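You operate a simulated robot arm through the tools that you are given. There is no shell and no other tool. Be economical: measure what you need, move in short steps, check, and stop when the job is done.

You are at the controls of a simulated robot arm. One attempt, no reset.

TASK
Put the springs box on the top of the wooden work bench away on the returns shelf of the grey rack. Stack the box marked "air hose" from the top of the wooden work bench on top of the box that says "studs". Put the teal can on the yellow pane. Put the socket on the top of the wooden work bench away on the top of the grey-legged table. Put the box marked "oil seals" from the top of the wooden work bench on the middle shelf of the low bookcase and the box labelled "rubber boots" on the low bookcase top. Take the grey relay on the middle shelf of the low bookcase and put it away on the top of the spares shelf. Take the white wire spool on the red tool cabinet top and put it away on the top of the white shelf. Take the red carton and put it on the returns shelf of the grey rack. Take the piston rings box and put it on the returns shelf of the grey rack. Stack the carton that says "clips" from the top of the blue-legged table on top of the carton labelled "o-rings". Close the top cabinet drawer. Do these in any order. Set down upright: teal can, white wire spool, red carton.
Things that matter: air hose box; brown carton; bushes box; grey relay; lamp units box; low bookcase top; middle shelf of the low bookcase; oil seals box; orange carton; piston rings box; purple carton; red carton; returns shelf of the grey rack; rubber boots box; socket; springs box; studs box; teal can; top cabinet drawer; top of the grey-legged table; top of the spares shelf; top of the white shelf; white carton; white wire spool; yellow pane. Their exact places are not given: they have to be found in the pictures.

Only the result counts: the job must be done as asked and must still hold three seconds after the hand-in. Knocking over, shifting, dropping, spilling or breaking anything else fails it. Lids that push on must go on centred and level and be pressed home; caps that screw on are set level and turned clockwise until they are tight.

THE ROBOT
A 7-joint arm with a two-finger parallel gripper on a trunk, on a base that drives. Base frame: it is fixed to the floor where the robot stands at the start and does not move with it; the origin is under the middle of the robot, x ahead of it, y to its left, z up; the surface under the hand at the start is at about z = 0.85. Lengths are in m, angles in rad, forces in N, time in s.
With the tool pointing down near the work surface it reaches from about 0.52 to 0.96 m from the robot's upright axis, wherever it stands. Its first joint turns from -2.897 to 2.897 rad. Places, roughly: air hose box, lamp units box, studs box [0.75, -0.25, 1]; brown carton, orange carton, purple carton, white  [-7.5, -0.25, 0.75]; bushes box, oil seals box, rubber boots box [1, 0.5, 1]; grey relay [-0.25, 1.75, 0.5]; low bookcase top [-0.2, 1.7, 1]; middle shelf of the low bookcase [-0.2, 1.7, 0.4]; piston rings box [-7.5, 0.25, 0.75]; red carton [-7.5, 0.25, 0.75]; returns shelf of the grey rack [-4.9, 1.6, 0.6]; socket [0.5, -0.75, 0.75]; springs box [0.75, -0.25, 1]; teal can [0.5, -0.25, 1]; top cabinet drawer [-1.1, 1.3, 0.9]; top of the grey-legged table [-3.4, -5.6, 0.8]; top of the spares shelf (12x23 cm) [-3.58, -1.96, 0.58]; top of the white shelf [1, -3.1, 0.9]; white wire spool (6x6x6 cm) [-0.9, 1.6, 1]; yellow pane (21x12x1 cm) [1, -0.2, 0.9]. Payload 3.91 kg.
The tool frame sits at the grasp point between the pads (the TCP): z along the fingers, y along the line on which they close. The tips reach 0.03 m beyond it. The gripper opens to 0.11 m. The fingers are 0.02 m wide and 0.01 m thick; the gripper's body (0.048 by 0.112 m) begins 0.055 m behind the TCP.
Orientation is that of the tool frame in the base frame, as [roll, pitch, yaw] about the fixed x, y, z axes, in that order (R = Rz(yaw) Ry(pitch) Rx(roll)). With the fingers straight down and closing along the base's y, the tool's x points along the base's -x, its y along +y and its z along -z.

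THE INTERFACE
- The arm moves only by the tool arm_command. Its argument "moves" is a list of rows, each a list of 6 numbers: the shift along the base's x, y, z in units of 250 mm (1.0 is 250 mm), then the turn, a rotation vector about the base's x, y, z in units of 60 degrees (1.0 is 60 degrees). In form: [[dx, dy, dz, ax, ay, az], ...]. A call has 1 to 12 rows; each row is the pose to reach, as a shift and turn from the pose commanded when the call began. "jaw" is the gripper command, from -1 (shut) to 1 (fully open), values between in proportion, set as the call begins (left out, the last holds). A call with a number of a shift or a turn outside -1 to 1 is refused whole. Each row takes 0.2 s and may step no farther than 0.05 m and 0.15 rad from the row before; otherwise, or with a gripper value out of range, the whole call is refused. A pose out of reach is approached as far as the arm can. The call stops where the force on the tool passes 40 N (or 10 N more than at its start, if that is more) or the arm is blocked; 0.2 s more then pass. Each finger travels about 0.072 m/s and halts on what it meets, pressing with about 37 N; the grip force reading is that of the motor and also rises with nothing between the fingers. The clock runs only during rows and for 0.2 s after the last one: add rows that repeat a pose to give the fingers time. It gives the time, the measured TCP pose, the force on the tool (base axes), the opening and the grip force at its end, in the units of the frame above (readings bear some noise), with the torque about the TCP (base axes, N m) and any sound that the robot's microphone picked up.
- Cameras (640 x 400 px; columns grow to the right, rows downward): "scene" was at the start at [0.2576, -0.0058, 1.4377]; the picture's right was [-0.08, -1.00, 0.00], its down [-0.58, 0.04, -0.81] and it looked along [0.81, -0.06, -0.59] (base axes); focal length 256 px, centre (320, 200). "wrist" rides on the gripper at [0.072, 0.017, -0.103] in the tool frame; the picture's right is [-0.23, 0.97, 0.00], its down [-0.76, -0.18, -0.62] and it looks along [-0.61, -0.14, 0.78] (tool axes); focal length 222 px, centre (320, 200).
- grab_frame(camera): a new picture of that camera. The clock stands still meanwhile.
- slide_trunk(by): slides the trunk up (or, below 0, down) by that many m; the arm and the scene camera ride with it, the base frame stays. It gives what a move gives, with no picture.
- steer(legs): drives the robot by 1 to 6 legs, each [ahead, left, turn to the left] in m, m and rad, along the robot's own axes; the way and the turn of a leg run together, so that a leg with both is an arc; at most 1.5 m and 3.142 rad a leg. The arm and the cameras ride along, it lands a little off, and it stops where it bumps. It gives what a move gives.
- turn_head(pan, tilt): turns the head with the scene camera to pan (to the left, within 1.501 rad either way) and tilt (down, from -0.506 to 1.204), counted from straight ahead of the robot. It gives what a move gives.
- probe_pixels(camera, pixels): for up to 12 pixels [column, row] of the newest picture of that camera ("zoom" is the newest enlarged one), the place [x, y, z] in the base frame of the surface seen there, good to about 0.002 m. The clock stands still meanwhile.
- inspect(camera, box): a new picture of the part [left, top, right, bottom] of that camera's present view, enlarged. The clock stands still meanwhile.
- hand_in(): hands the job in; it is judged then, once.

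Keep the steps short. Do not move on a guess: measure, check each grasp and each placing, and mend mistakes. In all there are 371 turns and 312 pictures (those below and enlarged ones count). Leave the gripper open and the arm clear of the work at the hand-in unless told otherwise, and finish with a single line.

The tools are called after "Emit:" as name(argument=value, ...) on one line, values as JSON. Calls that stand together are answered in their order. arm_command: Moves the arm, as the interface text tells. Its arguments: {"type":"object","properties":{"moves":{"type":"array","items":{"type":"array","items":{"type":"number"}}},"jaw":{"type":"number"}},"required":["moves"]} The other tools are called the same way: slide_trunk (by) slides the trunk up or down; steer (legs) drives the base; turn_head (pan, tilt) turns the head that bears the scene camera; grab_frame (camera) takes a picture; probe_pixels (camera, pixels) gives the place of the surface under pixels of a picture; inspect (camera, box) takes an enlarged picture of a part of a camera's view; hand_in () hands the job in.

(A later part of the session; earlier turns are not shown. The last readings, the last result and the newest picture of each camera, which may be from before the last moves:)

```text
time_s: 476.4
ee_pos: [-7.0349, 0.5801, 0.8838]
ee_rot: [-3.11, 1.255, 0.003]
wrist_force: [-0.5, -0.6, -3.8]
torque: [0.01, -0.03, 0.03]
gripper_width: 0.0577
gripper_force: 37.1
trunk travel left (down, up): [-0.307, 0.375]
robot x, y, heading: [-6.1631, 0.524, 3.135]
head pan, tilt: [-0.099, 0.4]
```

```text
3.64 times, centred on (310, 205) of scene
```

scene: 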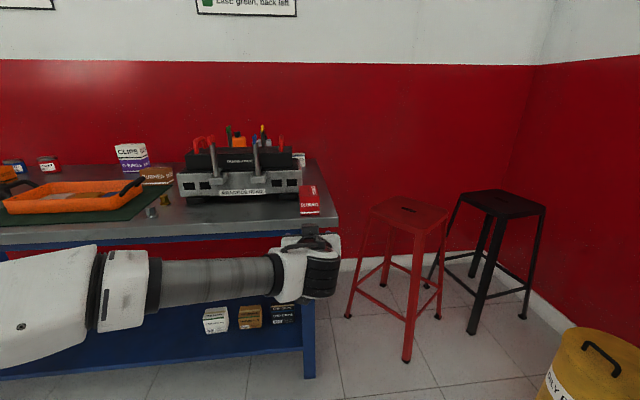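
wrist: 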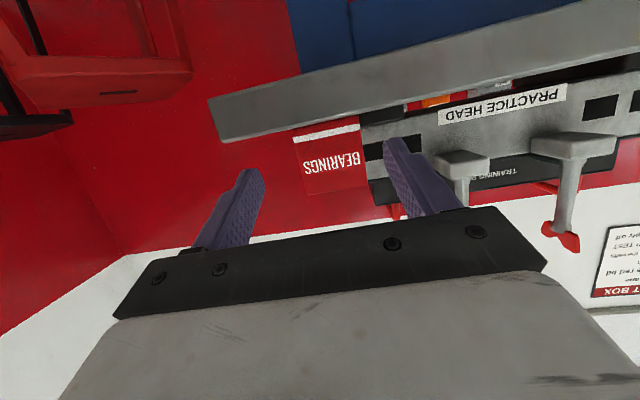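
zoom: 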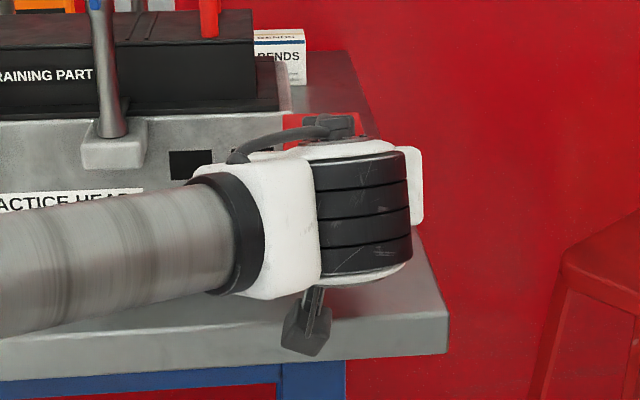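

Held, bottom 3.2 cm below the TCP. I'll drive to the rack.

Emit:
steer(legs=[[-0.35, 0.5, 0], [0, 0, -1.565], [0, -0.92, 0]])

Emit:
slide_trunk(by=-0.28)

Emit:
turn_head(pan=0.0, tilt=0.35)

Emit:
grab_frame(camera="scene")

```text
time_s: 491.7
ee_pos: [-4.9258, 0.9663, 0.8828]
ee_rot: [-3.112, 1.255, -1.482]
wrist_force: [0.7, -0.6, -3.5]
torque: [-0.05, -0.01, 0.0]
gripper_width: 0.0578
gripper_force: 37.2
trunk travel left (down, up): [-0.307, 0.375]
robot x, y, heading: [-4.9068, 0.0939, 1.648]
head pan, tilt: [-0.099, 0.4]
```

```text
time_s: 494.7
ee_pos: [-4.9241, 0.9642, 0.6491]
ee_rot: [-3.117, 1.261, -1.491]
wrist_force: [0.6, 0.8, -3.5]
torque: [-0.07, -0.02, -0.01]
gripper_width: 0.058
gripper_force: 36.8
trunk travel left (down, up): [-0.067, 0.616]
robot x, y, heading: [-4.9079, 0.0882, 1.65]
head pan, tilt: [-0.099, 0.4]
stopped: the arm was blocked; the commanded pose is now the measured one
```

```text
time_s: 495.4
ee_pos: [-4.9224, 0.9632, 0.6518]
ee_rot: [-3.125, 1.263, -1.498]
wrist_force: [0.4, -0.2, -3.2]
torque: [-0.03, 0.0, 0.01]
gripper_width: 0.058
gripper_force: 37.0
trunk travel left (down, up): [-0.067, 0.616]
robot x, y, heading: [-4.9044, 0.0919, 1.651]
head pan, tilt: [0.0, 0.351]
```

```text
175 pictures are left
```

scene: 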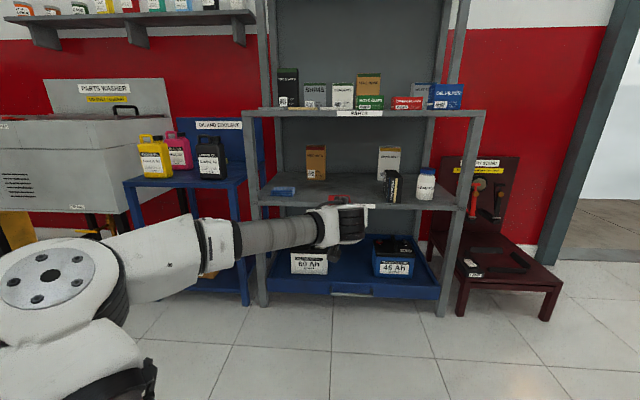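

The trunk stopped at its low limit, as before. I'll straighten the heading, then drive in.

Emit:
steer(legs=[[0, 0, -0.08], [0.2, 0, 0]])

Emit:
grab_frame(camera="wrist")

```text
time_s: 497.5
ee_pos: [-4.8496, 1.1627, 0.6507]
ee_rot: [-3.121, 1.26, -1.58]
wrist_force: [-0.5, 0.2, -3.9]
torque: [-0.03, -0.03, 0.03]
gripper_width: 0.058
gripper_force: 36.8
trunk travel left (down, up): [-0.067, 0.616]
robot x, y, heading: [-4.906, 0.2929, 1.565]
head pan, tilt: [0.0, 0.351]
```

```text
174 pictures are left
```

wrist: 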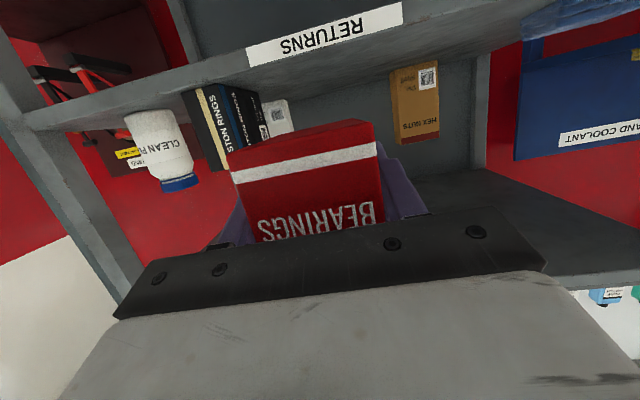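

Emit:
steer(legs=[[0.205, 0.0, 0]])

Emit:
arm_command(moves=[[0, 0, -0.08, 0, 0, 0], [0, 0, -0.16, 0, 0, 0], [0, 0, -0.23, 0, 0, 0]])

Emit:
inspect(camera="scene", box=[220, 150, 480, 330])

```text
time_s: 499.1
ee_pos: [-4.8483, 1.3734, 0.6522]
ee_rot: [-3.123, 1.262, -1.578]
wrist_force: [0.4, -0.4, -3.3]
torque: [-0.04, 0.0, 0.01]
gripper_width: 0.0577
gripper_force: 37.1
trunk travel left (down, up): [-0.067, 0.616]
robot x, y, heading: [-4.9001, 0.5022, 1.565]
head pan, tilt: [0.0, 0.351]
```

```text
time_s: 499.9
ee_pos: [-4.8496, 1.3732, 0.5911]
ee_rot: [-3.114, 1.261, -1.574]
wrist_force: [-0.1, 0.5, -3.6]
torque: [-0.04, 0.04, 0.0]
gripper_width: 0.0582
gripper_force: 36.8
trunk travel left (down, up): [-0.067, 0.616]
robot x, y, heading: [-4.9056, 0.4965, 1.563]
head pan, tilt: [0.0, 0.351]
```

```text
2.22 times, centred on (350, 240) of scene
```

zoom: 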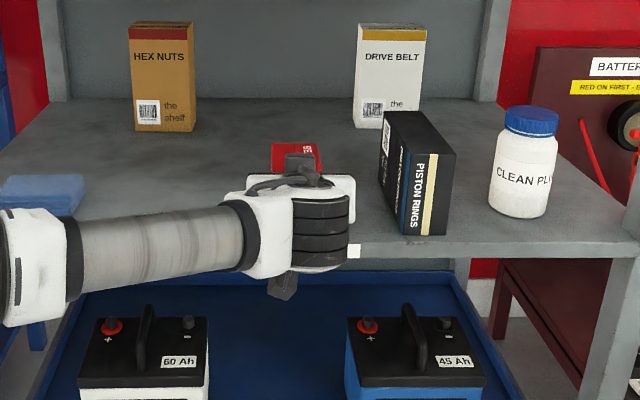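

Emit:
arm_command(moves=[[0, 0, -0.015, 0, 0, 0], [0, 0, -0.03, 0, 0, 0], [0, 0, -0.04, 0, 0, 0], [0, 0, -0.046, 0, 0, 0]])

```text
time_s: 500.9
ee_pos: [-4.8491, 1.374, 0.5828]
ee_rot: [-3.12, 1.266, -1.577]
wrist_force: [-0.2, -4.1, 10.6]
torque: [-0.69, 0.41, 0.13]
gripper_width: 0.0579
gripper_force: 37.2
trunk travel left (down, up): [-0.067, 0.616]
robot x, y, heading: [-4.9007, 0.4995, 1.564]
head pan, tilt: [0.0, 0.351]
```

Contact. I'll open a little, then back out straight.

Emit:
arm_command(moves=[[0, 0, 0.006, 0, 0, 0], [0, 0, 0.006, 0, 0, 0], [0, 0, 0.006, 0, 0, 0], [0, 0, 0.006, 0, 0, 0]], jaw=0.5)

Emit:
steer(legs=[[-0.4, 0, 0]])

Emit:
inspect(camera="scene", box=[220, 130, 480, 310])

```text
time_s: 501.9
ee_pos: [-4.8487, 1.3749, 0.5836]
ee_rot: [-3.117, 1.262, -1.574]
wrist_force: [0.3, 0.0, 0.2]
torque: [0.0, 0.0, 0.0]
gripper_width: 0.0824
gripper_force: 0.0
trunk travel left (down, up): [-0.067, 0.616]
robot x, y, heading: [-4.8972, 0.4976, 1.564]
head pan, tilt: [0.0, 0.351]
```

```text
time_s: 504.4
ee_pos: [-4.8505, 0.9716, 0.5834]
ee_rot: [-3.12, 1.263, -1.577]
wrist_force: [0.3, 0.6, 0.0]
torque: [-0.03, -0.01, -0.02]
gripper_width: 0.0822
gripper_force: 0.0
trunk travel left (down, up): [-0.067, 0.616]
robot x, y, heading: [-4.9071, 0.1001, 1.564]
head pan, tilt: [0.0, 0.351]
```

```text
2.22 times, centred on (350, 220) of scene
```

zoom: 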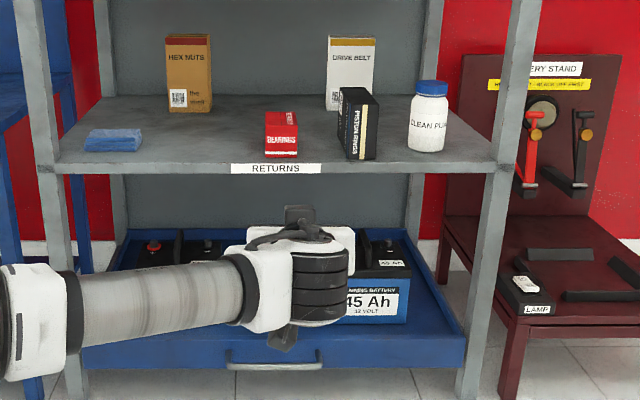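

The red carton stands upright on the returns shelf. Next is oil seals. I'll raise the trunk, set the tool tilt to 45°, and drive back to the bench.

Emit:
slide_trunk(by=0.4)

Emit:
slide_trunk(by=0.2)

Emit:
arm_command(moves=[[0, -0.05, 0, -0.12, 0, 0], [0, -0.1, 0, -0.24, 0, 0], [0, -0.2, 0, -0.36, 0, 0], [0, -0.3, 0, -0.456, 0, 0]], jaw=1)

Emit:
steer(legs=[[0, 0, -1.564], [1.2, 0, 0], [1.2, 0, 0], [1.2, 0, 0], [0.9, 0, 0]])

Emit:
turn_head(pan=0.1, tilt=0.5)

Emit:
grab_frame(camera="scene")

```text
time_s: 508.2
ee_pos: [-4.8521, 0.9737, 0.9776]
ee_rot: [-3.117, 1.257, -1.576]
wrist_force: [-0.5, -0.3, -0.3]
torque: [-0.01, -0.01, 0.02]
gripper_width: 0.0823
gripper_force: 0.0
trunk travel left (down, up): [-0.467, 0.216]
robot x, y, heading: [-4.9066, 0.1, 1.565]
head pan, tilt: [0.0, 0.351]
```

```text
time_s: 510.4
ee_pos: [-4.8509, 0.9738, 1.1779]
ee_rot: [-3.121, 1.256, -1.575]
wrist_force: [-0.5, -0.7, -0.3]
torque: [-0.02, 0.0, -0.02]
gripper_width: 0.0825
gripper_force: 0.0
trunk travel left (down, up): [-0.667, 0.016]
robot x, y, heading: [-4.908, 0.1023, 1.57]
head pan, tilt: [0.0, 0.351]
```

```text
time_s: 511.4
ee_pos: [-4.8508, 0.9012, 1.1764]
ee_rot: [-3.115, 0.778, -1.574]
wrist_force: [0.3, -0.5, -0.5]
torque: [0.0, -0.01, -0.02]
gripper_width: 0.1101
gripper_force: 0.1
trunk travel left (down, up): [-0.667, 0.016]
robot x, y, heading: [-4.9106, 0.101, 1.568]
head pan, tilt: [0.0, 0.351]
```

```text
time_s: 537.1
ee_pos: [0.3842, -0.0539, 1.1764]
ee_rot: [-3.115, 0.779, 3.1]
wrist_force: [0.4, 0.5, -0.1]
torque: [0.03, 0.01, -0.01]
gripper_width: 0.11
gripper_force: 0.1
trunk travel left (down, up): [-0.667, 0.016]
robot x, y, heading: [-0.4128, 0.0319, -0.045]
head pan, tilt: [0.0, 0.351]
```

```text
time_s: 537.8
ee_pos: [0.3832, -0.0545, 1.1772]
ee_rot: [-3.116, 0.78, 3.102]
wrist_force: [-0.2, 0.5, 0.4]
torque: [-0.01, 0.02, 0.04]
gripper_width: 0.11
gripper_force: 0.0
trunk travel left (down, up): [-0.667, 0.016]
robot x, y, heading: [-0.4145, 0.0303, -0.041]
head pan, tilt: [0.099, 0.499]
```

```text
171 pictures are left
```

scene: 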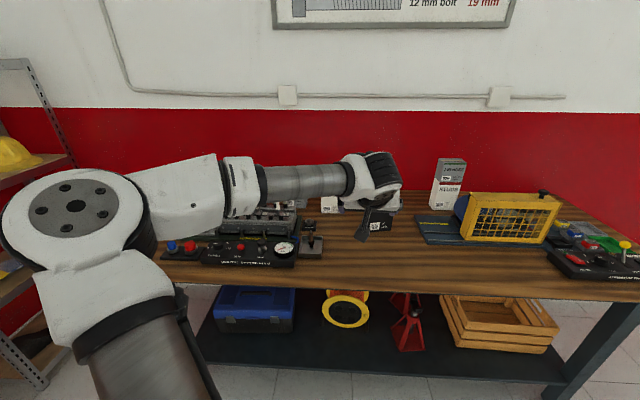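

Emit:
probe_pixels(camera="scene", pixels=[[40, 382], [65, 150], [30, 190], [10, 265]])

Emit:
steer(legs=[[0.15, 0.5, 0.043]])

Emit:
turn_head(pan=0.25, tilt=0.6)

Emit:
grab_frame(camera="scene")

```text
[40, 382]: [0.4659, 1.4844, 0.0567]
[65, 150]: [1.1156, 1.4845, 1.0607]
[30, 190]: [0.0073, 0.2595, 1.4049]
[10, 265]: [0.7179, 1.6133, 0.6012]
```

```text
time_s: 542.2
ee_pos: [0.5482, 0.4866, 1.1769]
ee_rot: [-3.117, 0.78, -3.134]
wrist_force: [0.6, -1.2, -0.3]
torque: [0.03, 0.0, 0.0]
gripper_width: 0.1099
gripper_force: 0.0
trunk travel left (down, up): [-0.667, 0.016]
robot x, y, heading: [-0.2569, 0.5342, 0.004]
head pan, tilt: [0.099, 0.499]
```

```text
time_s: 542.9
ee_pos: [0.5482, 0.486, 1.1759]
ee_rot: [-3.113, 0.78, -3.133]
wrist_force: [-0.3, 0.9, 0.5]
torque: [0.02, 0.02, -0.01]
gripper_width: 0.11
gripper_force: 0.1
trunk travel left (down, up): [-0.667, 0.016]
robot x, y, heading: [-0.2513, 0.5357, 0.01]
head pan, tilt: [0.25, 0.6]
```

```text
170 pictures are left
```

scene: 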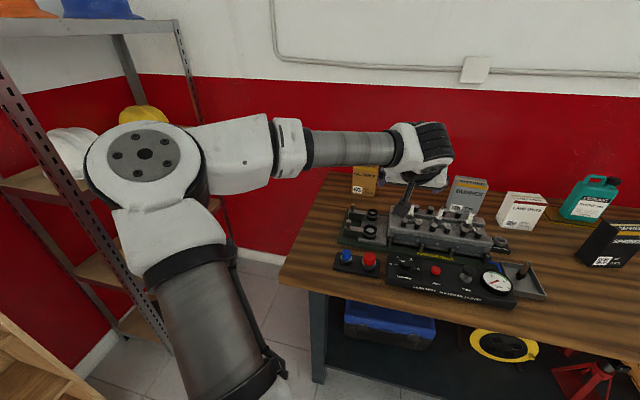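

Emit:
steer(legs=[[0.3, 0.1, -0.004]])

Emit:
turn_head(pan=0.0, tilt=0.6)

Emit:
inspect(camera="scene", box=[220, 100, 480, 280])

Emit:
grab_frame(camera="wrist")

```text
time_s: 545.0
ee_pos: [0.8481, 0.5844, 1.1764]
ee_rot: [-3.115, 0.78, -3.136]
wrist_force: [0.6, 0.3, 0.3]
torque: [-0.02, 0.01, -0.01]
gripper_width: 0.11
gripper_force: 0.0
trunk travel left (down, up): [-0.667, 0.016]
robot x, y, heading: [0.044, 0.6358, -0.004]
head pan, tilt: [0.25, 0.6]
```

```text
time_s: 545.8
ee_pos: [0.8479, 0.5853, 1.1779]
ee_rot: [-3.117, 0.778, -3.139]
wrist_force: [-0.1, -0.4, -0.3]
torque: [-0.01, 0.02, 0.02]
gripper_width: 0.11
gripper_force: 0.0
trunk travel left (down, up): [-0.667, 0.016]
robot x, y, heading: [0.045, 0.6359, 0.002]
head pan, tilt: [0.0, 0.6]
```

```text
2.22 times, centred on (350, 190) of scene
```

zoom: 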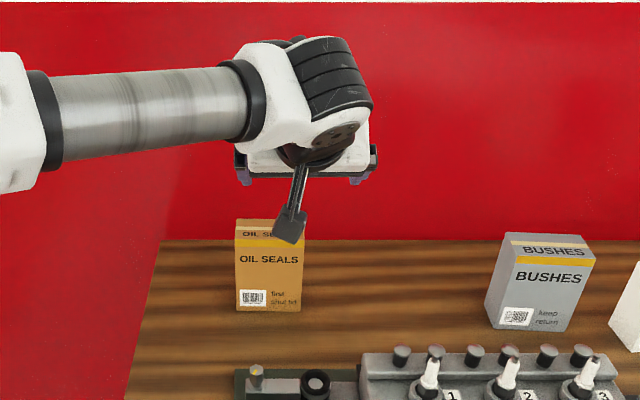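

```text
168 pictures are left
```

wrist: 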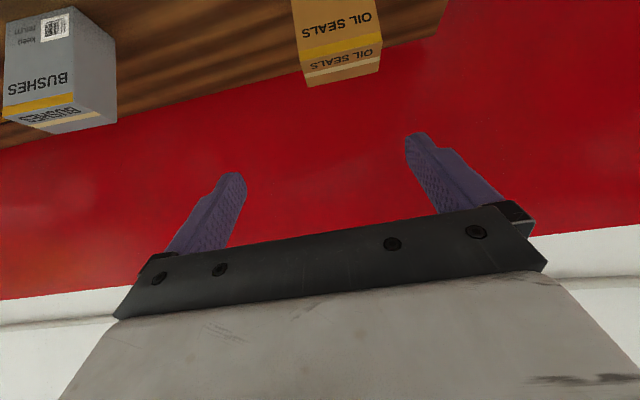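

Emit:
probe_pixels(camera="zoom", pixels=[[238, 245], [302, 262], [240, 304], [300, 306], [238, 222], [268, 280], [258, 378], [318, 382], [420, 370]])

Emit:
probe_pixels(camera="wrist", pixels=[[304, 72], [378, 56], [378, 72], [308, 83], [296, 10], [372, 10]])

```text
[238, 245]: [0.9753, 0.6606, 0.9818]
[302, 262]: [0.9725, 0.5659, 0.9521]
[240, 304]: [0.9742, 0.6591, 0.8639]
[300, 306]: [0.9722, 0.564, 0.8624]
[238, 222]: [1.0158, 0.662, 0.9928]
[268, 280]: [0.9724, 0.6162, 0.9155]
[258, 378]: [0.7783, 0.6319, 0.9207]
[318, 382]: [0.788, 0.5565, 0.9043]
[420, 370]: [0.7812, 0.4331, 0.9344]
```

```text
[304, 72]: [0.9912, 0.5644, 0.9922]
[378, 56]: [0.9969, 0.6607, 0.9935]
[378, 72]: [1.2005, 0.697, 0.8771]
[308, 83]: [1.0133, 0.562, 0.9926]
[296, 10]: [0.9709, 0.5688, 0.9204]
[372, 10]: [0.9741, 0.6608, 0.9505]
```

Oil seals: centre (0.999, 0.6125), width 0.10. I'll line up along the 45° tool direction.

Emit:
arm_command(moves=[[0.06, 0.03, -0.14, 0, 0, 0], [0.12, 0.06, -0.28, 0, 0, 0], [0.18, 0.09, -0.43, 0, 0, 0], [0.248, 0.109, -0.58, 0, 0, -0.01]])

Emit:
grab_frame(camera="wrist")

Emit:
inspect(camera="scene", box=[220, 120, 420, 260])

```text
time_s: 546.8
ee_pos: [0.9103, 0.6128, 1.0326]
ee_rot: [-3.115, 0.779, 3.133]
wrist_force: [0.7, -0.4, 0.3]
torque: [-0.02, -0.02, -0.02]
gripper_width: 0.1099
gripper_force: 0.0
trunk travel left (down, up): [-0.667, 0.016]
robot x, y, heading: [0.0484, 0.6378, 0.004]
head pan, tilt: [0.0, 0.6]
```

```text
167 pictures are left
```

wrist: 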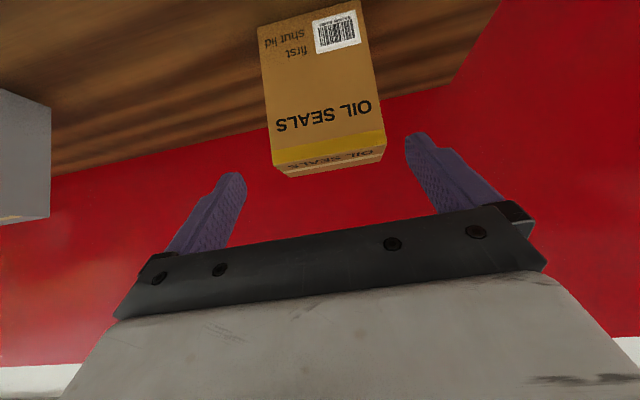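

```text
2.86 times, centred on (320, 190) of scene
```

zoom: 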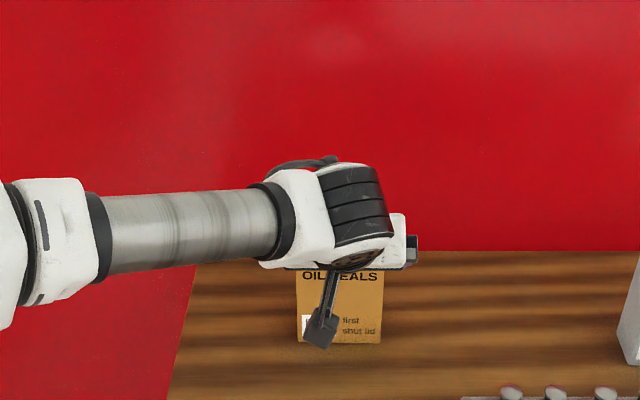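

Centred. I'll advance along the tool axis.

Emit:
arm_command(moves=[[0.1, 0, -0.1, 0, 0, 0], [0.2, 0, -0.2, 0, 0, 0], [0.27, 0, -0.27, 0, 0, 0], [0.34, 0, -0.34, 0, 0, 0]])

Emit:
inspect(camera="scene", box=[220, 120, 420, 260])

```text
time_s: 547.8
ee_pos: [0.9948, 0.6129, 0.9491]
ee_rot: [-3.116, 0.778, 3.134]
wrist_force: [-0.7, 0.2, 0.2]
torque: [0.01, 0.01, -0.02]
gripper_width: 0.1099
gripper_force: 0.0
trunk travel left (down, up): [-0.667, 0.016]
robot x, y, heading: [0.0464, 0.6366, -0.001]
head pan, tilt: [0.0, 0.6]
```

```text
2.86 times, centred on (320, 190) of scene
```

zoom: 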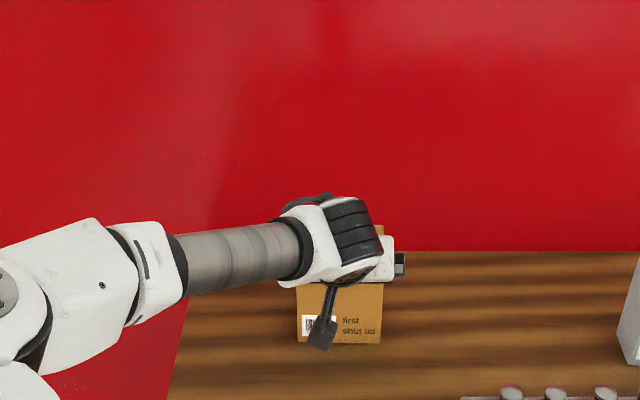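

Emit:
arm_command(moves=[[0, 0, 0, 0, 0, 0], [0, 0, 0, 0, 0, 0], [0, 0, 0, 0, 0, 0], [0, 0, 0, 0, 0, 0]], jaw=-1)

Emit:
arm_command(moves=[[0, 0, 0.02, 0, 0, 0], [0, 0, 0.06, 0, 0, 0], [0, 0, 0.12, 0, 0, 0], [0, 0, 0.22, 0, 0, 0], [0, 0, 0.36, 0, 0, 0], [0, 0, 0.5, 0, 0, 0]])

Emit:
grab_frame(camera="scene")

```text
time_s: 548.8
ee_pos: [0.9945, 0.6128, 0.9492]
ee_rot: [-3.116, 0.779, 3.135]
wrist_force: [0.1, -0.6, 0.1]
torque: [0.16, -0.08, 0.03]
gripper_width: 0.1026
gripper_force: 36.9
trunk travel left (down, up): [-0.667, 0.016]
robot x, y, heading: [0.0435, 0.6343, 0.003]
head pan, tilt: [0.0, 0.6]
```

```text
time_s: 550.2
ee_pos: [0.9934, 0.6122, 1.0719]
ee_rot: [-3.116, 0.78, 3.135]
wrist_force: [-0.8, 0.1, -2.4]
torque: [-0.01, -0.01, -0.01]
gripper_width: 0.1027
gripper_force: 36.8
trunk travel left (down, up): [-0.667, 0.016]
robot x, y, heading: [0.0435, 0.6353, -0.001]
head pan, tilt: [0.0, 0.6]
```

```text
164 pictures are left
```

scene: 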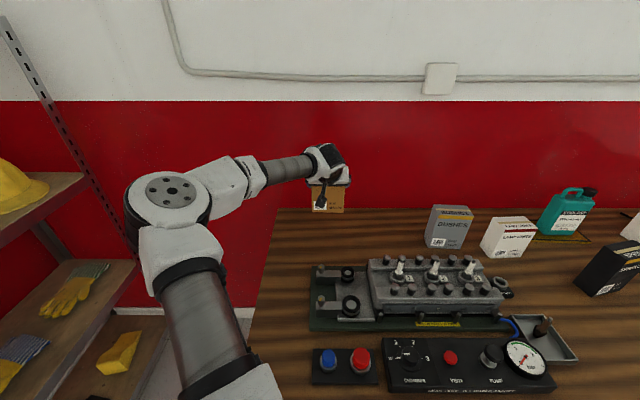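

Gripped and lifted, bottom 9.9 cm below the TCP. I'll retract, turn to the bookcase, and lower the trunk.

Emit:
arm_command(moves=[[-0.16, 0, 0, 0, 0, 0], [-0.32, 0, 0, 0, 0, 0], [-0.48, 0, 0, 0, 0, 0], [-0.64, 0, 0, 0, 0, 0], [-0.8, 0, 0, 0, 0, 0]])

Emit:
steer(legs=[[-0.35, 0, 0], [0, -0.3, 0], [0, 0, 1.571], [0, -0.3, 0]])

Emit:
slide_trunk(by=-0.4)

Emit:
slide_trunk(by=-0.12)

Emit:
turn_head(pan=0.0, tilt=0.4)

Emit:
grab_frame(camera="scene")

```text
time_s: 551.4
ee_pos: [0.7928, 0.6136, 1.0704]
ee_rot: [-3.117, 0.781, 3.137]
wrist_force: [-0.3, 0.2, -2.1]
torque: [-0.02, -0.01, -0.02]
gripper_width: 0.1021
gripper_force: 36.7
trunk travel left (down, up): [-0.667, 0.016]
robot x, y, heading: [0.0474, 0.6362, 0.0]
head pan, tilt: [0.0, 0.6]
```

```text
time_s: 562.6
ee_pos: [0.0286, 1.0831, 1.0709]
ee_rot: [-3.116, 0.78, -1.582]
wrist_force: [-0.4, -0.3, -2.7]
torque: [-0.04, 0.03, 0.03]
gripper_width: 0.1022
gripper_force: 36.7
trunk travel left (down, up): [-0.667, 0.016]
robot x, y, heading: [-0.0028, 0.3358, 1.564]
head pan, tilt: [0.0, 0.6]
```

```text
time_s: 566.5
ee_pos: [0.0294, 1.0831, 0.6696]
ee_rot: [-3.116, 0.78, -1.584]
wrist_force: [-0.5, 0.2, -2.9]
torque: [-0.03, 0.03, 0.0]
gripper_width: 0.102
gripper_force: 37.0
trunk travel left (down, up): [-0.267, 0.416]
robot x, y, heading: [0.0007, 0.3362, 1.564]
head pan, tilt: [0.0, 0.6]
```

```text
time_s: 568.0
ee_pos: [0.0281, 1.0833, 0.5507]
ee_rot: [-3.114, 0.779, -1.582]
wrist_force: [0.3, 0.4, -3.2]
torque: [-0.04, 0.03, -0.01]
gripper_width: 0.1022
gripper_force: 37.3
trunk travel left (down, up): [-0.147, 0.536]
robot x, y, heading: [0.0022, 0.3335, 1.57]
head pan, tilt: [0.0, 0.6]
```

```text
time_s: 568.7
ee_pos: [0.0287, 1.0826, 0.5504]
ee_rot: [-3.116, 0.779, -1.583]
wrist_force: [0.3, -0.4, -2.5]
torque: [-0.01, 0.01, -0.01]
gripper_width: 0.1023
gripper_force: 36.9
trunk travel left (down, up): [-0.147, 0.536]
robot x, y, heading: [0.0022, 0.3348, 1.568]
head pan, tilt: [0.0, 0.4]
```

```text
163 pictures are left
```

scene: 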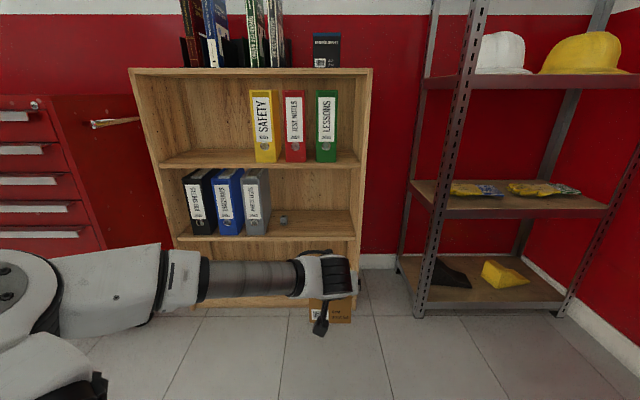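

Emit:
steer(legs=[[0.5, 0, 0]])

Emit:
grab_frame(camera="scene")

Emit:
grab_frame(camera="wrist")

```text
time_s: 571.7
ee_pos: [0.0347, 1.5963, 0.5502]
ee_rot: [-3.115, 0.781, -1.587]
wrist_force: [-0.4, 0.6, -2.1]
torque: [-0.02, 0.01, 0.03]
gripper_width: 0.1024
gripper_force: 37.0
trunk travel left (down, up): [-0.147, 0.536]
robot x, y, heading: [0.006, 0.8457, 1.562]
head pan, tilt: [0.0, 0.4]
```

```text
162 pictures are left
```

scene: 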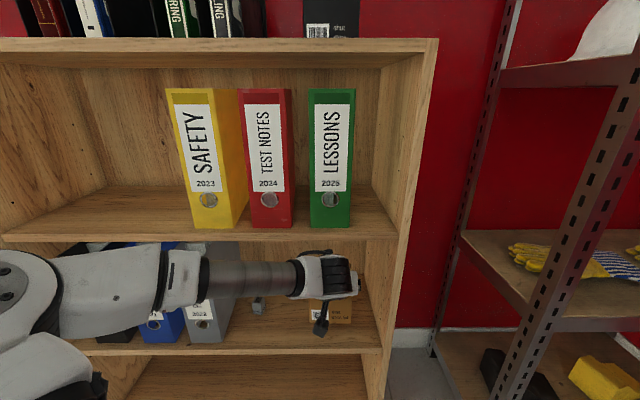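

```text
161 pictures are left
```

wrist: 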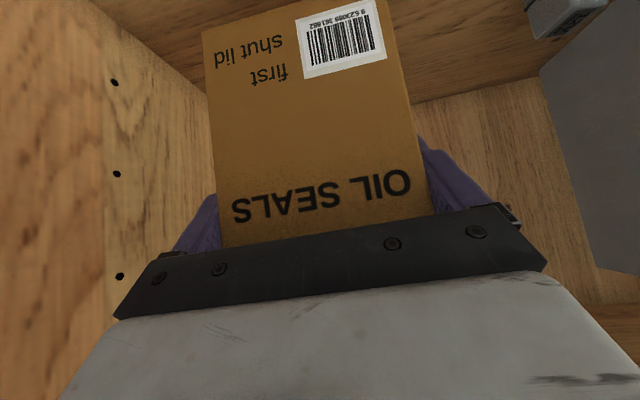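

Emit:
arm_command(moves=[[0, 0, -0.05, 0, 0, 0], [0, 0, -0.1, 0, 0, 0], [0, 0, -0.14, 0, 0, 0], [0, 0, -0.16, 0, 0, 0], [0, 0, -0.175, 0, 0, 0]])

```text
time_s: 572.9
ee_pos: [0.035, 1.5961, 0.5074]
ee_rot: [-3.116, 0.782, -1.589]
wrist_force: [-0.7, -2.6, 5.7]
torque: [-0.21, 0.5, 0.13]
gripper_width: 0.1022
gripper_force: 37.1
trunk travel left (down, up): [-0.147, 0.536]
robot x, y, heading: [0.0038, 0.8446, 1.559]
head pan, tilt: [0.0, 0.4]
```

Contact. I'll open fully and withdraw along the tool axis, then back.

Emit:
arm_command(moves=[[0, 0, 0.006, 0, 0, 0], [0, 0, 0.006, 0, 0, 0], [0, 0, 0.006, 0, 0, 0], [0, -0.06, 0.06, 0, 0, 0], [0, -0.14, 0.14, 0, 0, 0], [0, -0.22, 0.2, 0, 0, 0], [0, -0.34, 0.2, 0, 0, 0], [0, -0.5, 0.2, 0, 0, 0]], jaw=1)

Emit:
steer(legs=[[-0.25, 0, 0]])

Emit:
inspect(camera="scene", box=[120, 120, 440, 330])

```text
time_s: 574.7
ee_pos: [0.0466, 1.4931, 0.5586]
ee_rot: [-3.103, 0.772, -1.607]
wrist_force: [-0.5, -0.9, 1.0]
torque: [-0.01, 0.0, -0.03]
gripper_width: 0.1098
gripper_force: 0.1
out of reach, approached as far as the arm can: row 8
trunk travel left (down, up): [-0.147, 0.536]
robot x, y, heading: [0.0027, 0.8455, 1.559]
head pan, tilt: [0.0, 0.4]
```

```text
time_s: 576.5
ee_pos: [0.0442, 1.2457, 0.5594]
ee_rot: [-3.097, 0.774, -1.593]
wrist_force: [0.6, -0.9, 0.0]
torque: [-0.02, 0.0, 0.02]
gripper_width: 0.1102
gripper_force: 0.1
trunk travel left (down, up): [-0.147, 0.536]
robot x, y, heading: [0.0007, 0.5993, 1.559]
head pan, tilt: [0.0, 0.4]
```

```text
1.90 times, centred on (280, 225) of scene
```

zoom: 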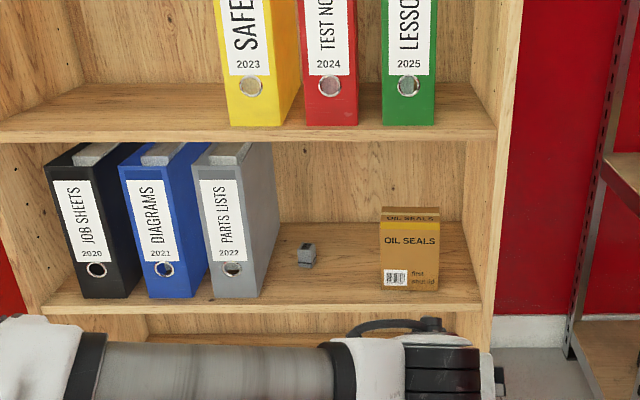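

Oil seals stands on the middle shelf. Now the relay beside it; I'll measure it.

Emit:
inspect(camera="scene", box=[215, 220, 345, 290])

Emit:
probe_pixels(camera="zoom", pixels=[[265, 105], [300, 105], [300, 125], [262, 125], [265, 145], [300, 145], [200, 120], [210, 60], [195, 200], [290, 190], [320, 120]])

```text
4.92 times, centred on (280, 255) of scene
```

zoom: 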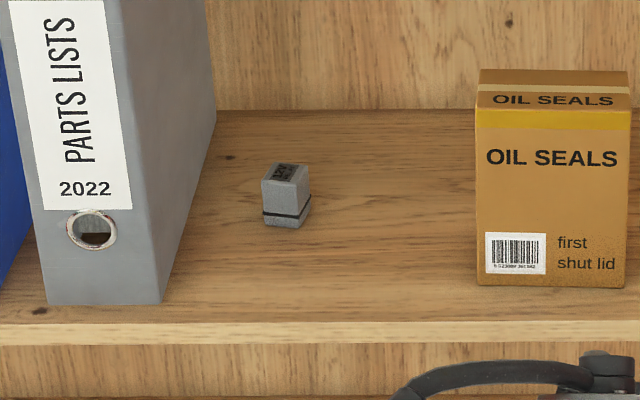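

```text
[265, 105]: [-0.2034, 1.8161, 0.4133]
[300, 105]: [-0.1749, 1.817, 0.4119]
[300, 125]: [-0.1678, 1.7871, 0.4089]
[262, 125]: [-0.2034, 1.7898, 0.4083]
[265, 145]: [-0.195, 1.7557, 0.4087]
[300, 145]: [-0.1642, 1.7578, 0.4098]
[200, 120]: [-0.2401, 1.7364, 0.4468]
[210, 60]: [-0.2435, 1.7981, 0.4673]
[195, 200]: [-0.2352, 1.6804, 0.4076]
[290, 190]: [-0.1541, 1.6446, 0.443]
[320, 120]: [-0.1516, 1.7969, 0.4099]
```

Emit:
probe_pixels(camera="zoom", pixels=[[272, 166], [304, 168], [298, 184], [264, 182], [266, 200], [266, 222], [300, 226], [307, 205], [160, 280], [185, 200], [165, 240], [290, 175]])

```text
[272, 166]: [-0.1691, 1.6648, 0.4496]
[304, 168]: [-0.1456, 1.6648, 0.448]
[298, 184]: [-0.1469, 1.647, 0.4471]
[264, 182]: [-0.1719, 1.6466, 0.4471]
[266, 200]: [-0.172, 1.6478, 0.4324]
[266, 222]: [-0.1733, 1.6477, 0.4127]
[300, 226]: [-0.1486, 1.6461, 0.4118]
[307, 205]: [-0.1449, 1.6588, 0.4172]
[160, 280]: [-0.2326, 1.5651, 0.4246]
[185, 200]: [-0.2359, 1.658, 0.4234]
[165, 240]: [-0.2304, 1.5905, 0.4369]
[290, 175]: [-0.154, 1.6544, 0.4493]
```

Relay: centre (-0.159, 1.659), 2.8 cm wide, z 0.409–0.448. The binder face is at x -0.234. I'll align the base and approach at 45° with the jaws half open.

Emit:
steer(legs=[[0, 0.2, 0.012], [0.28, 0, 0]])

Emit:
arm_command(moves=[[0, 0, 0, 0, 0, 0], [0, 0, 0, 0, 0, 0], [0, 0, 0, 0, 0, 0]], jaw=0)

Emit:
grab_frame(camera="wrist")

Emit:
grab_frame(camera="scene")

```text
time_s: 580.3
ee_pos: [-0.1639, 1.5297, 0.5595]
ee_rot: [-3.09, 0.774, -1.581]
wrist_force: [0.0, -0.4, 0.0]
torque: [-0.01, -0.01, -0.02]
gripper_width: 0.1101
gripper_force: 0.0
trunk travel left (down, up): [-0.147, 0.536]
robot x, y, heading: [-0.2005, 0.888, 1.574]
head pan, tilt: [0.0, 0.4]
```

```text
time_s: 581.1
ee_pos: [-0.1635, 1.529, 0.5596]
ee_rot: [-3.088, 0.774, -1.581]
wrist_force: [-0.4, 0.2, -0.2]
torque: [0.01, 0.0, 0.03]
gripper_width: 0.0552
gripper_force: 0.1
trunk travel left (down, up): [-0.147, 0.536]
robot x, y, heading: [-0.1991, 0.8832, 1.572]
head pan, tilt: [0.0, 0.4]
```

```text
158 pictures are left
```

wrist: 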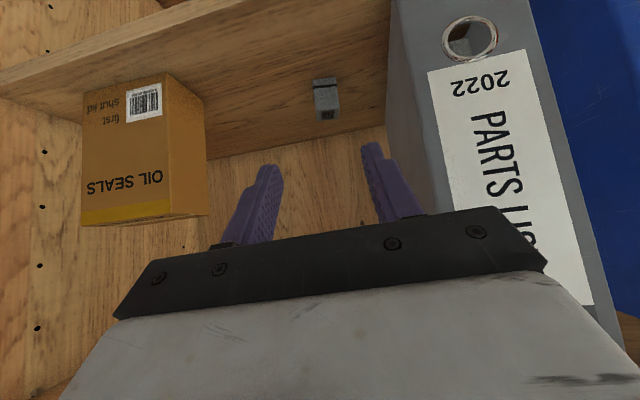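

```text
157 pictures are left
```

scene: 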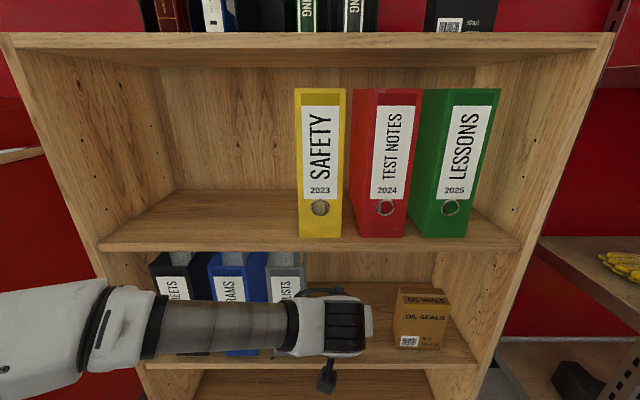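

Emit:
arm_command(moves=[[0.01, 0.1, -0.09, 0, 0, 0], [0.02, 0.2, -0.18, 0, 0, 0], [0.022, 0.3, -0.28, 0, 0, 0]])

Emit:
grab_frame(camera="wrist")

```text
time_s: 581.9
ee_pos: [-0.1595, 1.6047, 0.49]
ee_rot: [-3.09, 0.776, -1.581]
wrist_force: [-1.2, -0.6, -0.2]
torque: [-0.02, 0.02, -0.02]
gripper_width: 0.0549
gripper_force: 0.1
trunk travel left (down, up): [-0.147, 0.536]
robot x, y, heading: [-0.197, 0.8827, 1.569]
head pan, tilt: [0.0, 0.4]
```

```text
156 pictures are left
```

wrist: 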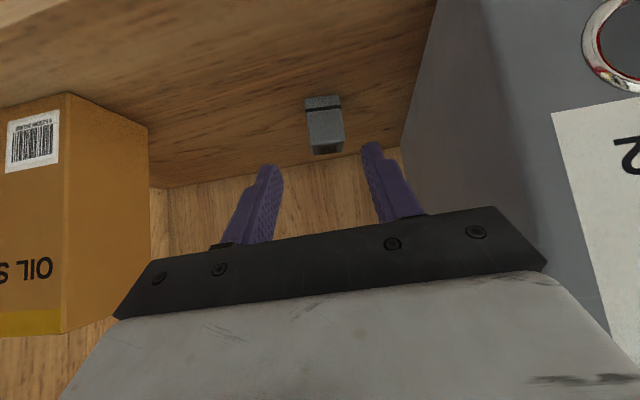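

Emit:
arm_command(moves=[[0, 0.07, -0.065, 0, 0, 0], [0, 0.14, -0.13, 0, 0, 0], [0, 0.2, -0.192, 0, 0, 0]])

Emit:
arm_command(moves=[[0, 0, 0, 0, 0, 0], [0, 0, 0, 0, 0, 0], [0, 0, 0, 0, 0, 0], [0, 0, 0, 0, 0, 0]], jaw=-1)

Emit:
arm_command(moves=[[0, -0.02, 0.02, 0, 0, 0], [0, -0.07, 0.07, 0, 0, 0], [0, -0.15, 0.15, 0, 0, 0], [0, -0.25, 0.25, 0, 0, 0], [0, -0.36, 0.36, 0, 0, 0]])

Emit:
grab_frame(camera="wrist")

```text
time_s: 582.7
ee_pos: [-0.1579, 1.6549, 0.4418]
ee_rot: [-3.088, 0.773, -1.58]
wrist_force: [0.3, -0.1, 1.5]
torque: [0.03, 0.03, -0.05]
gripper_width: 0.055
gripper_force: 0.1
trunk travel left (down, up): [-0.147, 0.536]
robot x, y, heading: [-0.1979, 0.8858, 1.575]
head pan, tilt: [0.0, 0.4]
```

```text
time_s: 583.7
ee_pos: [-0.1592, 1.6553, 0.4421]
ee_rot: [-3.09, 0.774, -1.582]
wrist_force: [-0.8, 0.6, -0.2]
torque: [0.01, -0.02, 0.03]
gripper_width: 0.027
gripper_force: 36.9
trunk travel left (down, up): [-0.147, 0.536]
robot x, y, heading: [-0.1975, 0.8852, 1.566]
head pan, tilt: [0.0, 0.4]
```

```text
time_s: 584.9
ee_pos: [-0.1586, 1.5648, 0.5322]
ee_rot: [-3.092, 0.773, -1.581]
wrist_force: [0.0, 0.8, -0.6]
torque: [0.0, 0.0, 0.03]
gripper_width: 0.0271
gripper_force: 37.4
trunk travel left (down, up): [-0.147, 0.536]
robot x, y, heading: [-0.1974, 0.8847, 1.575]
head pan, tilt: [0.0, 0.4]
```

```text
155 pictures are left
```

wrist: 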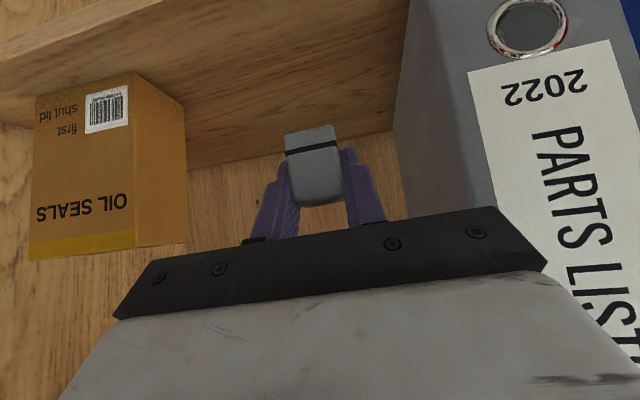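

The relay is held. I'll back out, drive west, then face the spares shelf from the north and look.

Emit:
steer(legs=[[-0.45, 0, 0], [0, 0, 1.571], [1.3, 0, 0], [1.3, 0, 0], [1.05, 0, 0], [0, 0, 1.571]])

Emit:
slide_trunk(by=0.3)

Emit:
turn_head(pan=0.1, tilt=0.35)

Emit:
grab_frame(camera="scene")

```text
time_s: 612.7
ee_pos: [-3.8934, -0.1855, 0.5327]
ee_rot: [-3.088, 0.775, 1.543]
wrist_force: [0.1, -0.1, 0.5]
torque: [0.02, 0.01, 0.0]
gripper_width: 0.027
gripper_force: 36.6
trunk travel left (down, up): [-0.147, 0.536]
robot x, y, heading: [-3.8421, 0.4979, -1.586]
head pan, tilt: [0.0, 0.4]
```

```text
time_s: 615.7
ee_pos: [-3.8936, -0.1839, 0.8307]
ee_rot: [-3.091, 0.774, 1.545]
wrist_force: [0.1, -0.7, -0.7]
torque: [-0.01, 0.02, -0.01]
gripper_width: 0.0272
gripper_force: 37.0
trunk travel left (down, up): [-0.447, 0.236]
robot x, y, heading: [-3.8406, 0.4971, -1.585]
head pan, tilt: [0.0, 0.4]
```

```text
time_s: 616.4
ee_pos: [-3.8939, -0.1839, 0.8325]
ee_rot: [-3.089, 0.774, 1.543]
wrist_force: [0.9, 0.4, 0.0]
torque: [-0.04, -0.02, -0.02]
gripper_width: 0.0272
gripper_force: 36.3
trunk travel left (down, up): [-0.447, 0.236]
robot x, y, heading: [-3.8432, 0.4965, -1.583]
head pan, tilt: [0.099, 0.351]
```

```text
154 pictures are left
```

scene: 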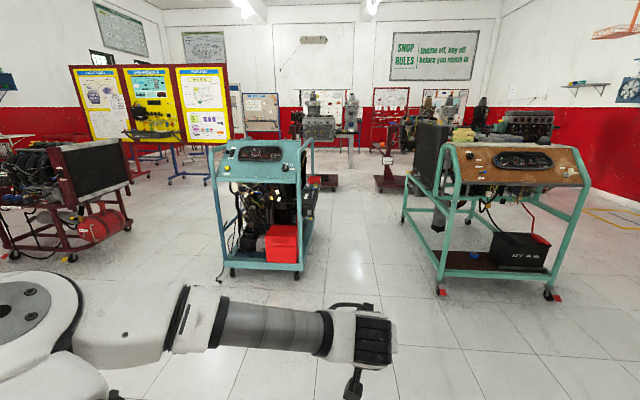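

Emit:
steer(legs=[[0.85, 0, 0.012]])

Emit:
turn_head(pan=0.15, tilt=0.5)

Emit:
grab_frame(camera="scene")

Emit:
inspect(camera="scene", box=[200, 100, 400, 260])

```text
time_s: 620.9
ee_pos: [-3.8941, -1.0427, 0.8327]
ee_rot: [-3.088, 0.772, 1.556]
wrist_force: [0.2, -0.3, -0.6]
torque: [-0.04, 0.01, 0.02]
gripper_width: 0.0271
gripper_force: 37.2
trunk travel left (down, up): [-0.447, 0.236]
robot x, y, heading: [-3.8508, -0.3593, -1.575]
head pan, tilt: [0.099, 0.351]
```

```text
time_s: 621.6
ee_pos: [-3.8943, -1.0416, 0.8326]
ee_rot: [-3.089, 0.774, 1.557]
wrist_force: [-0.2, -0.2, -0.1]
torque: [0.02, -0.01, 0.02]
gripper_width: 0.0271
gripper_force: 37.2
trunk travel left (down, up): [-0.447, 0.236]
robot x, y, heading: [-3.8481, -0.3611, -1.575]
head pan, tilt: [0.15, 0.499]
```

```text
153 pictures are left
```

scene: 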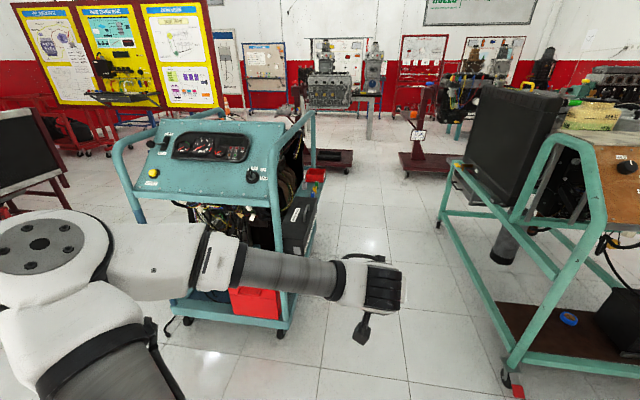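

```text
2.50 times, centred on (300, 180) of scene
```

zoom: 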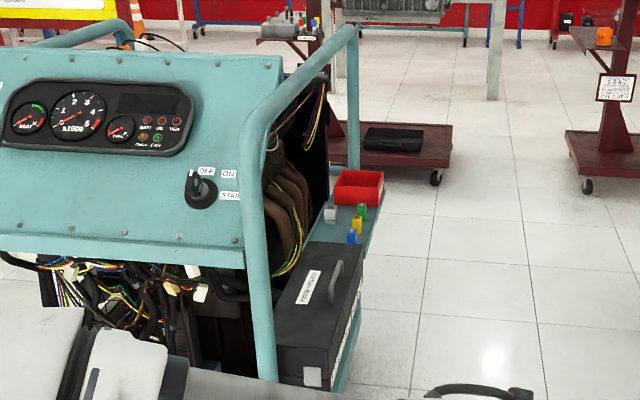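

Emit:
probe_pixels(camera="zoom", pixels=[[366, 252], [340, 228], [376, 218], [374, 240], [330, 213], [352, 237], [362, 212], [358, 205], [340, 180], [382, 180], [345, 245], [330, 300]])

Emit:
inspect(camera="scene", box=[285, 155, 345, 215])

```text
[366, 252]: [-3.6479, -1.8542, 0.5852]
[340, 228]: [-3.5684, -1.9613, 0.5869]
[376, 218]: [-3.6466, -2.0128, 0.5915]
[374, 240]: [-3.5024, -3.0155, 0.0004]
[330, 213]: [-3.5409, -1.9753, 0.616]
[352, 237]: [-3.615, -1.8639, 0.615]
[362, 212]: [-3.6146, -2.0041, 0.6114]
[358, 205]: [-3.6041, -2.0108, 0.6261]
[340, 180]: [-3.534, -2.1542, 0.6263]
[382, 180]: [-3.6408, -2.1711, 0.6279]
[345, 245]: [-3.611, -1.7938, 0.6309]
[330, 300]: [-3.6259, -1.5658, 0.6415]
```

```text
6.67 times, centred on (315, 185) of scene
```

zoom: 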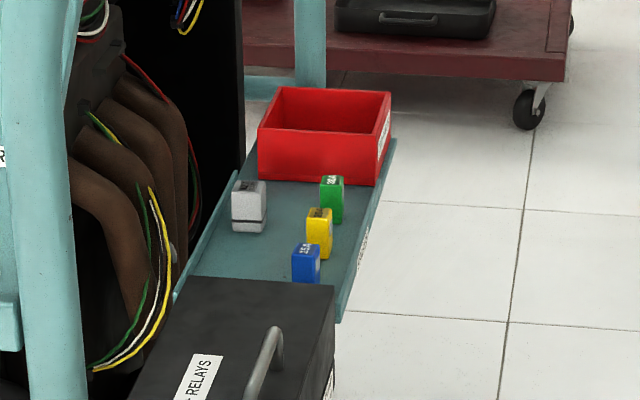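

The spares shelf (z 0.585) has a free patch near (-3.55, -1.90), between the white, yellow and blue relays. The arm's elbow bulges left, so the south-west side is the better approach. I'll pass between the carts to the south and turn.

Emit:
steer(legs=[[0, -0.24, 0.005], [1.2, 0, 0], [1.15, 0, 0]])

Emit:
steer(legs=[[0, 0, 2.47]])

Emit:
turn_head(pan=-0.1, tilt=0.55)

Emit:
grab_frame(camera="scene")

```text
time_s: 635.3
ee_pos: [-4.1804, -3.3935, 0.8314]
ee_rot: [-3.089, 0.774, 1.539]
wrist_force: [-0.1, -0.6, -0.5]
torque: [0.04, 0.01, 0.0]
gripper_width: 0.0268
gripper_force: 37.0
trunk travel left (down, up): [-0.447, 0.236]
robot x, y, heading: [-4.124, -2.7132, -1.596]
head pan, tilt: [0.15, 0.499]
```

```text
time_s: 641.6
ee_pos: [-3.6411, -2.2277, 0.8327]
ee_rot: [-3.089, 0.774, -2.304]
wrist_force: [0.8, 0.4, 0.3]
torque: [0.01, 0.03, 0.02]
gripper_width: 0.0269
gripper_force: 37.0
trunk travel left (down, up): [-0.447, 0.236]
robot x, y, heading: [-4.1278, -2.7108, 0.849]
head pan, tilt: [0.15, 0.499]
```

```text
time_s: 642.4
ee_pos: [-3.6421, -2.2276, 0.8318]
ee_rot: [-3.09, 0.772, -2.302]
wrist_force: [-0.6, 0.5, 0.2]
torque: [0.03, -0.03, -0.01]
gripper_width: 0.027
gripper_force: 36.2
trunk travel left (down, up): [-0.447, 0.236]
robot x, y, heading: [-4.1263, -2.7156, 0.852]
head pan, tilt: [-0.099, 0.55]
```

```text
150 pictures are left
```

scene: 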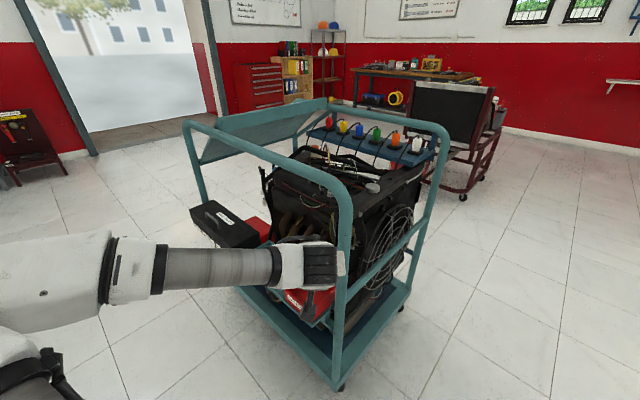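

Emit:
steer(legs=[[0, 0.17, 0], [0.24, 0, 0]])

Emit:
turn_head(pan=-0.05, tilt=0.8)

Emit:
grab_frame(camera="scene")

Emit:
grab_frame(camera="wrist")

```text
time_s: 644.7
ee_pos: [-3.728, -2.1169, 0.8314]
ee_rot: [-3.089, 0.773, -2.297]
wrist_force: [0.8, 0.4, -0.3]
torque: [0.04, 0.0, 0.04]
gripper_width: 0.0271
gripper_force: 37.5
trunk travel left (down, up): [-0.447, 0.236]
robot x, y, heading: [-4.2074, -2.6046, 0.86]
head pan, tilt: [-0.099, 0.55]
stopped in leg 2: the robot was blocked; the commanded pose is now the measured one
```

```text
time_s: 645.4
ee_pos: [-3.7274, -2.1151, 0.833]
ee_rot: [-3.089, 0.774, -2.3]
wrist_force: [-0.2, -0.3, -0.5]
torque: [0.02, 0.0, 0.03]
gripper_width: 0.0269
gripper_force: 36.9
trunk travel left (down, up): [-0.447, 0.236]
robot x, y, heading: [-4.2064, -2.6061, 0.855]
head pan, tilt: [-0.051, 0.799]
```

```text
149 pictures are left
```

scene: 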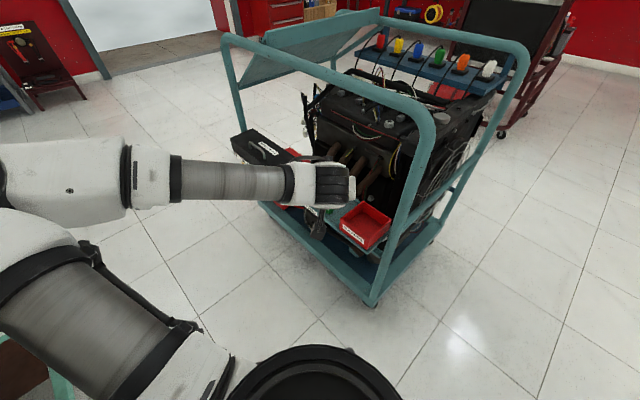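

```text
148 pictures are left
```

wrist: 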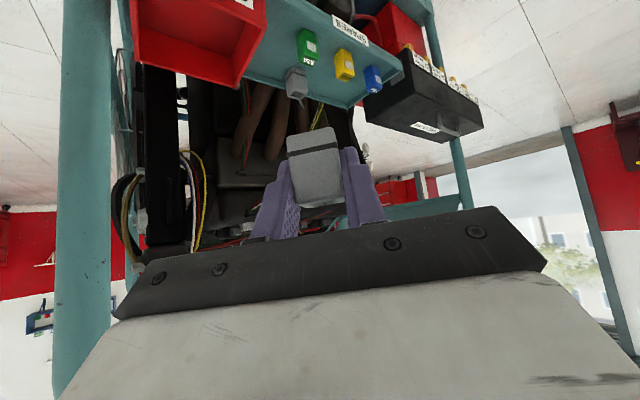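

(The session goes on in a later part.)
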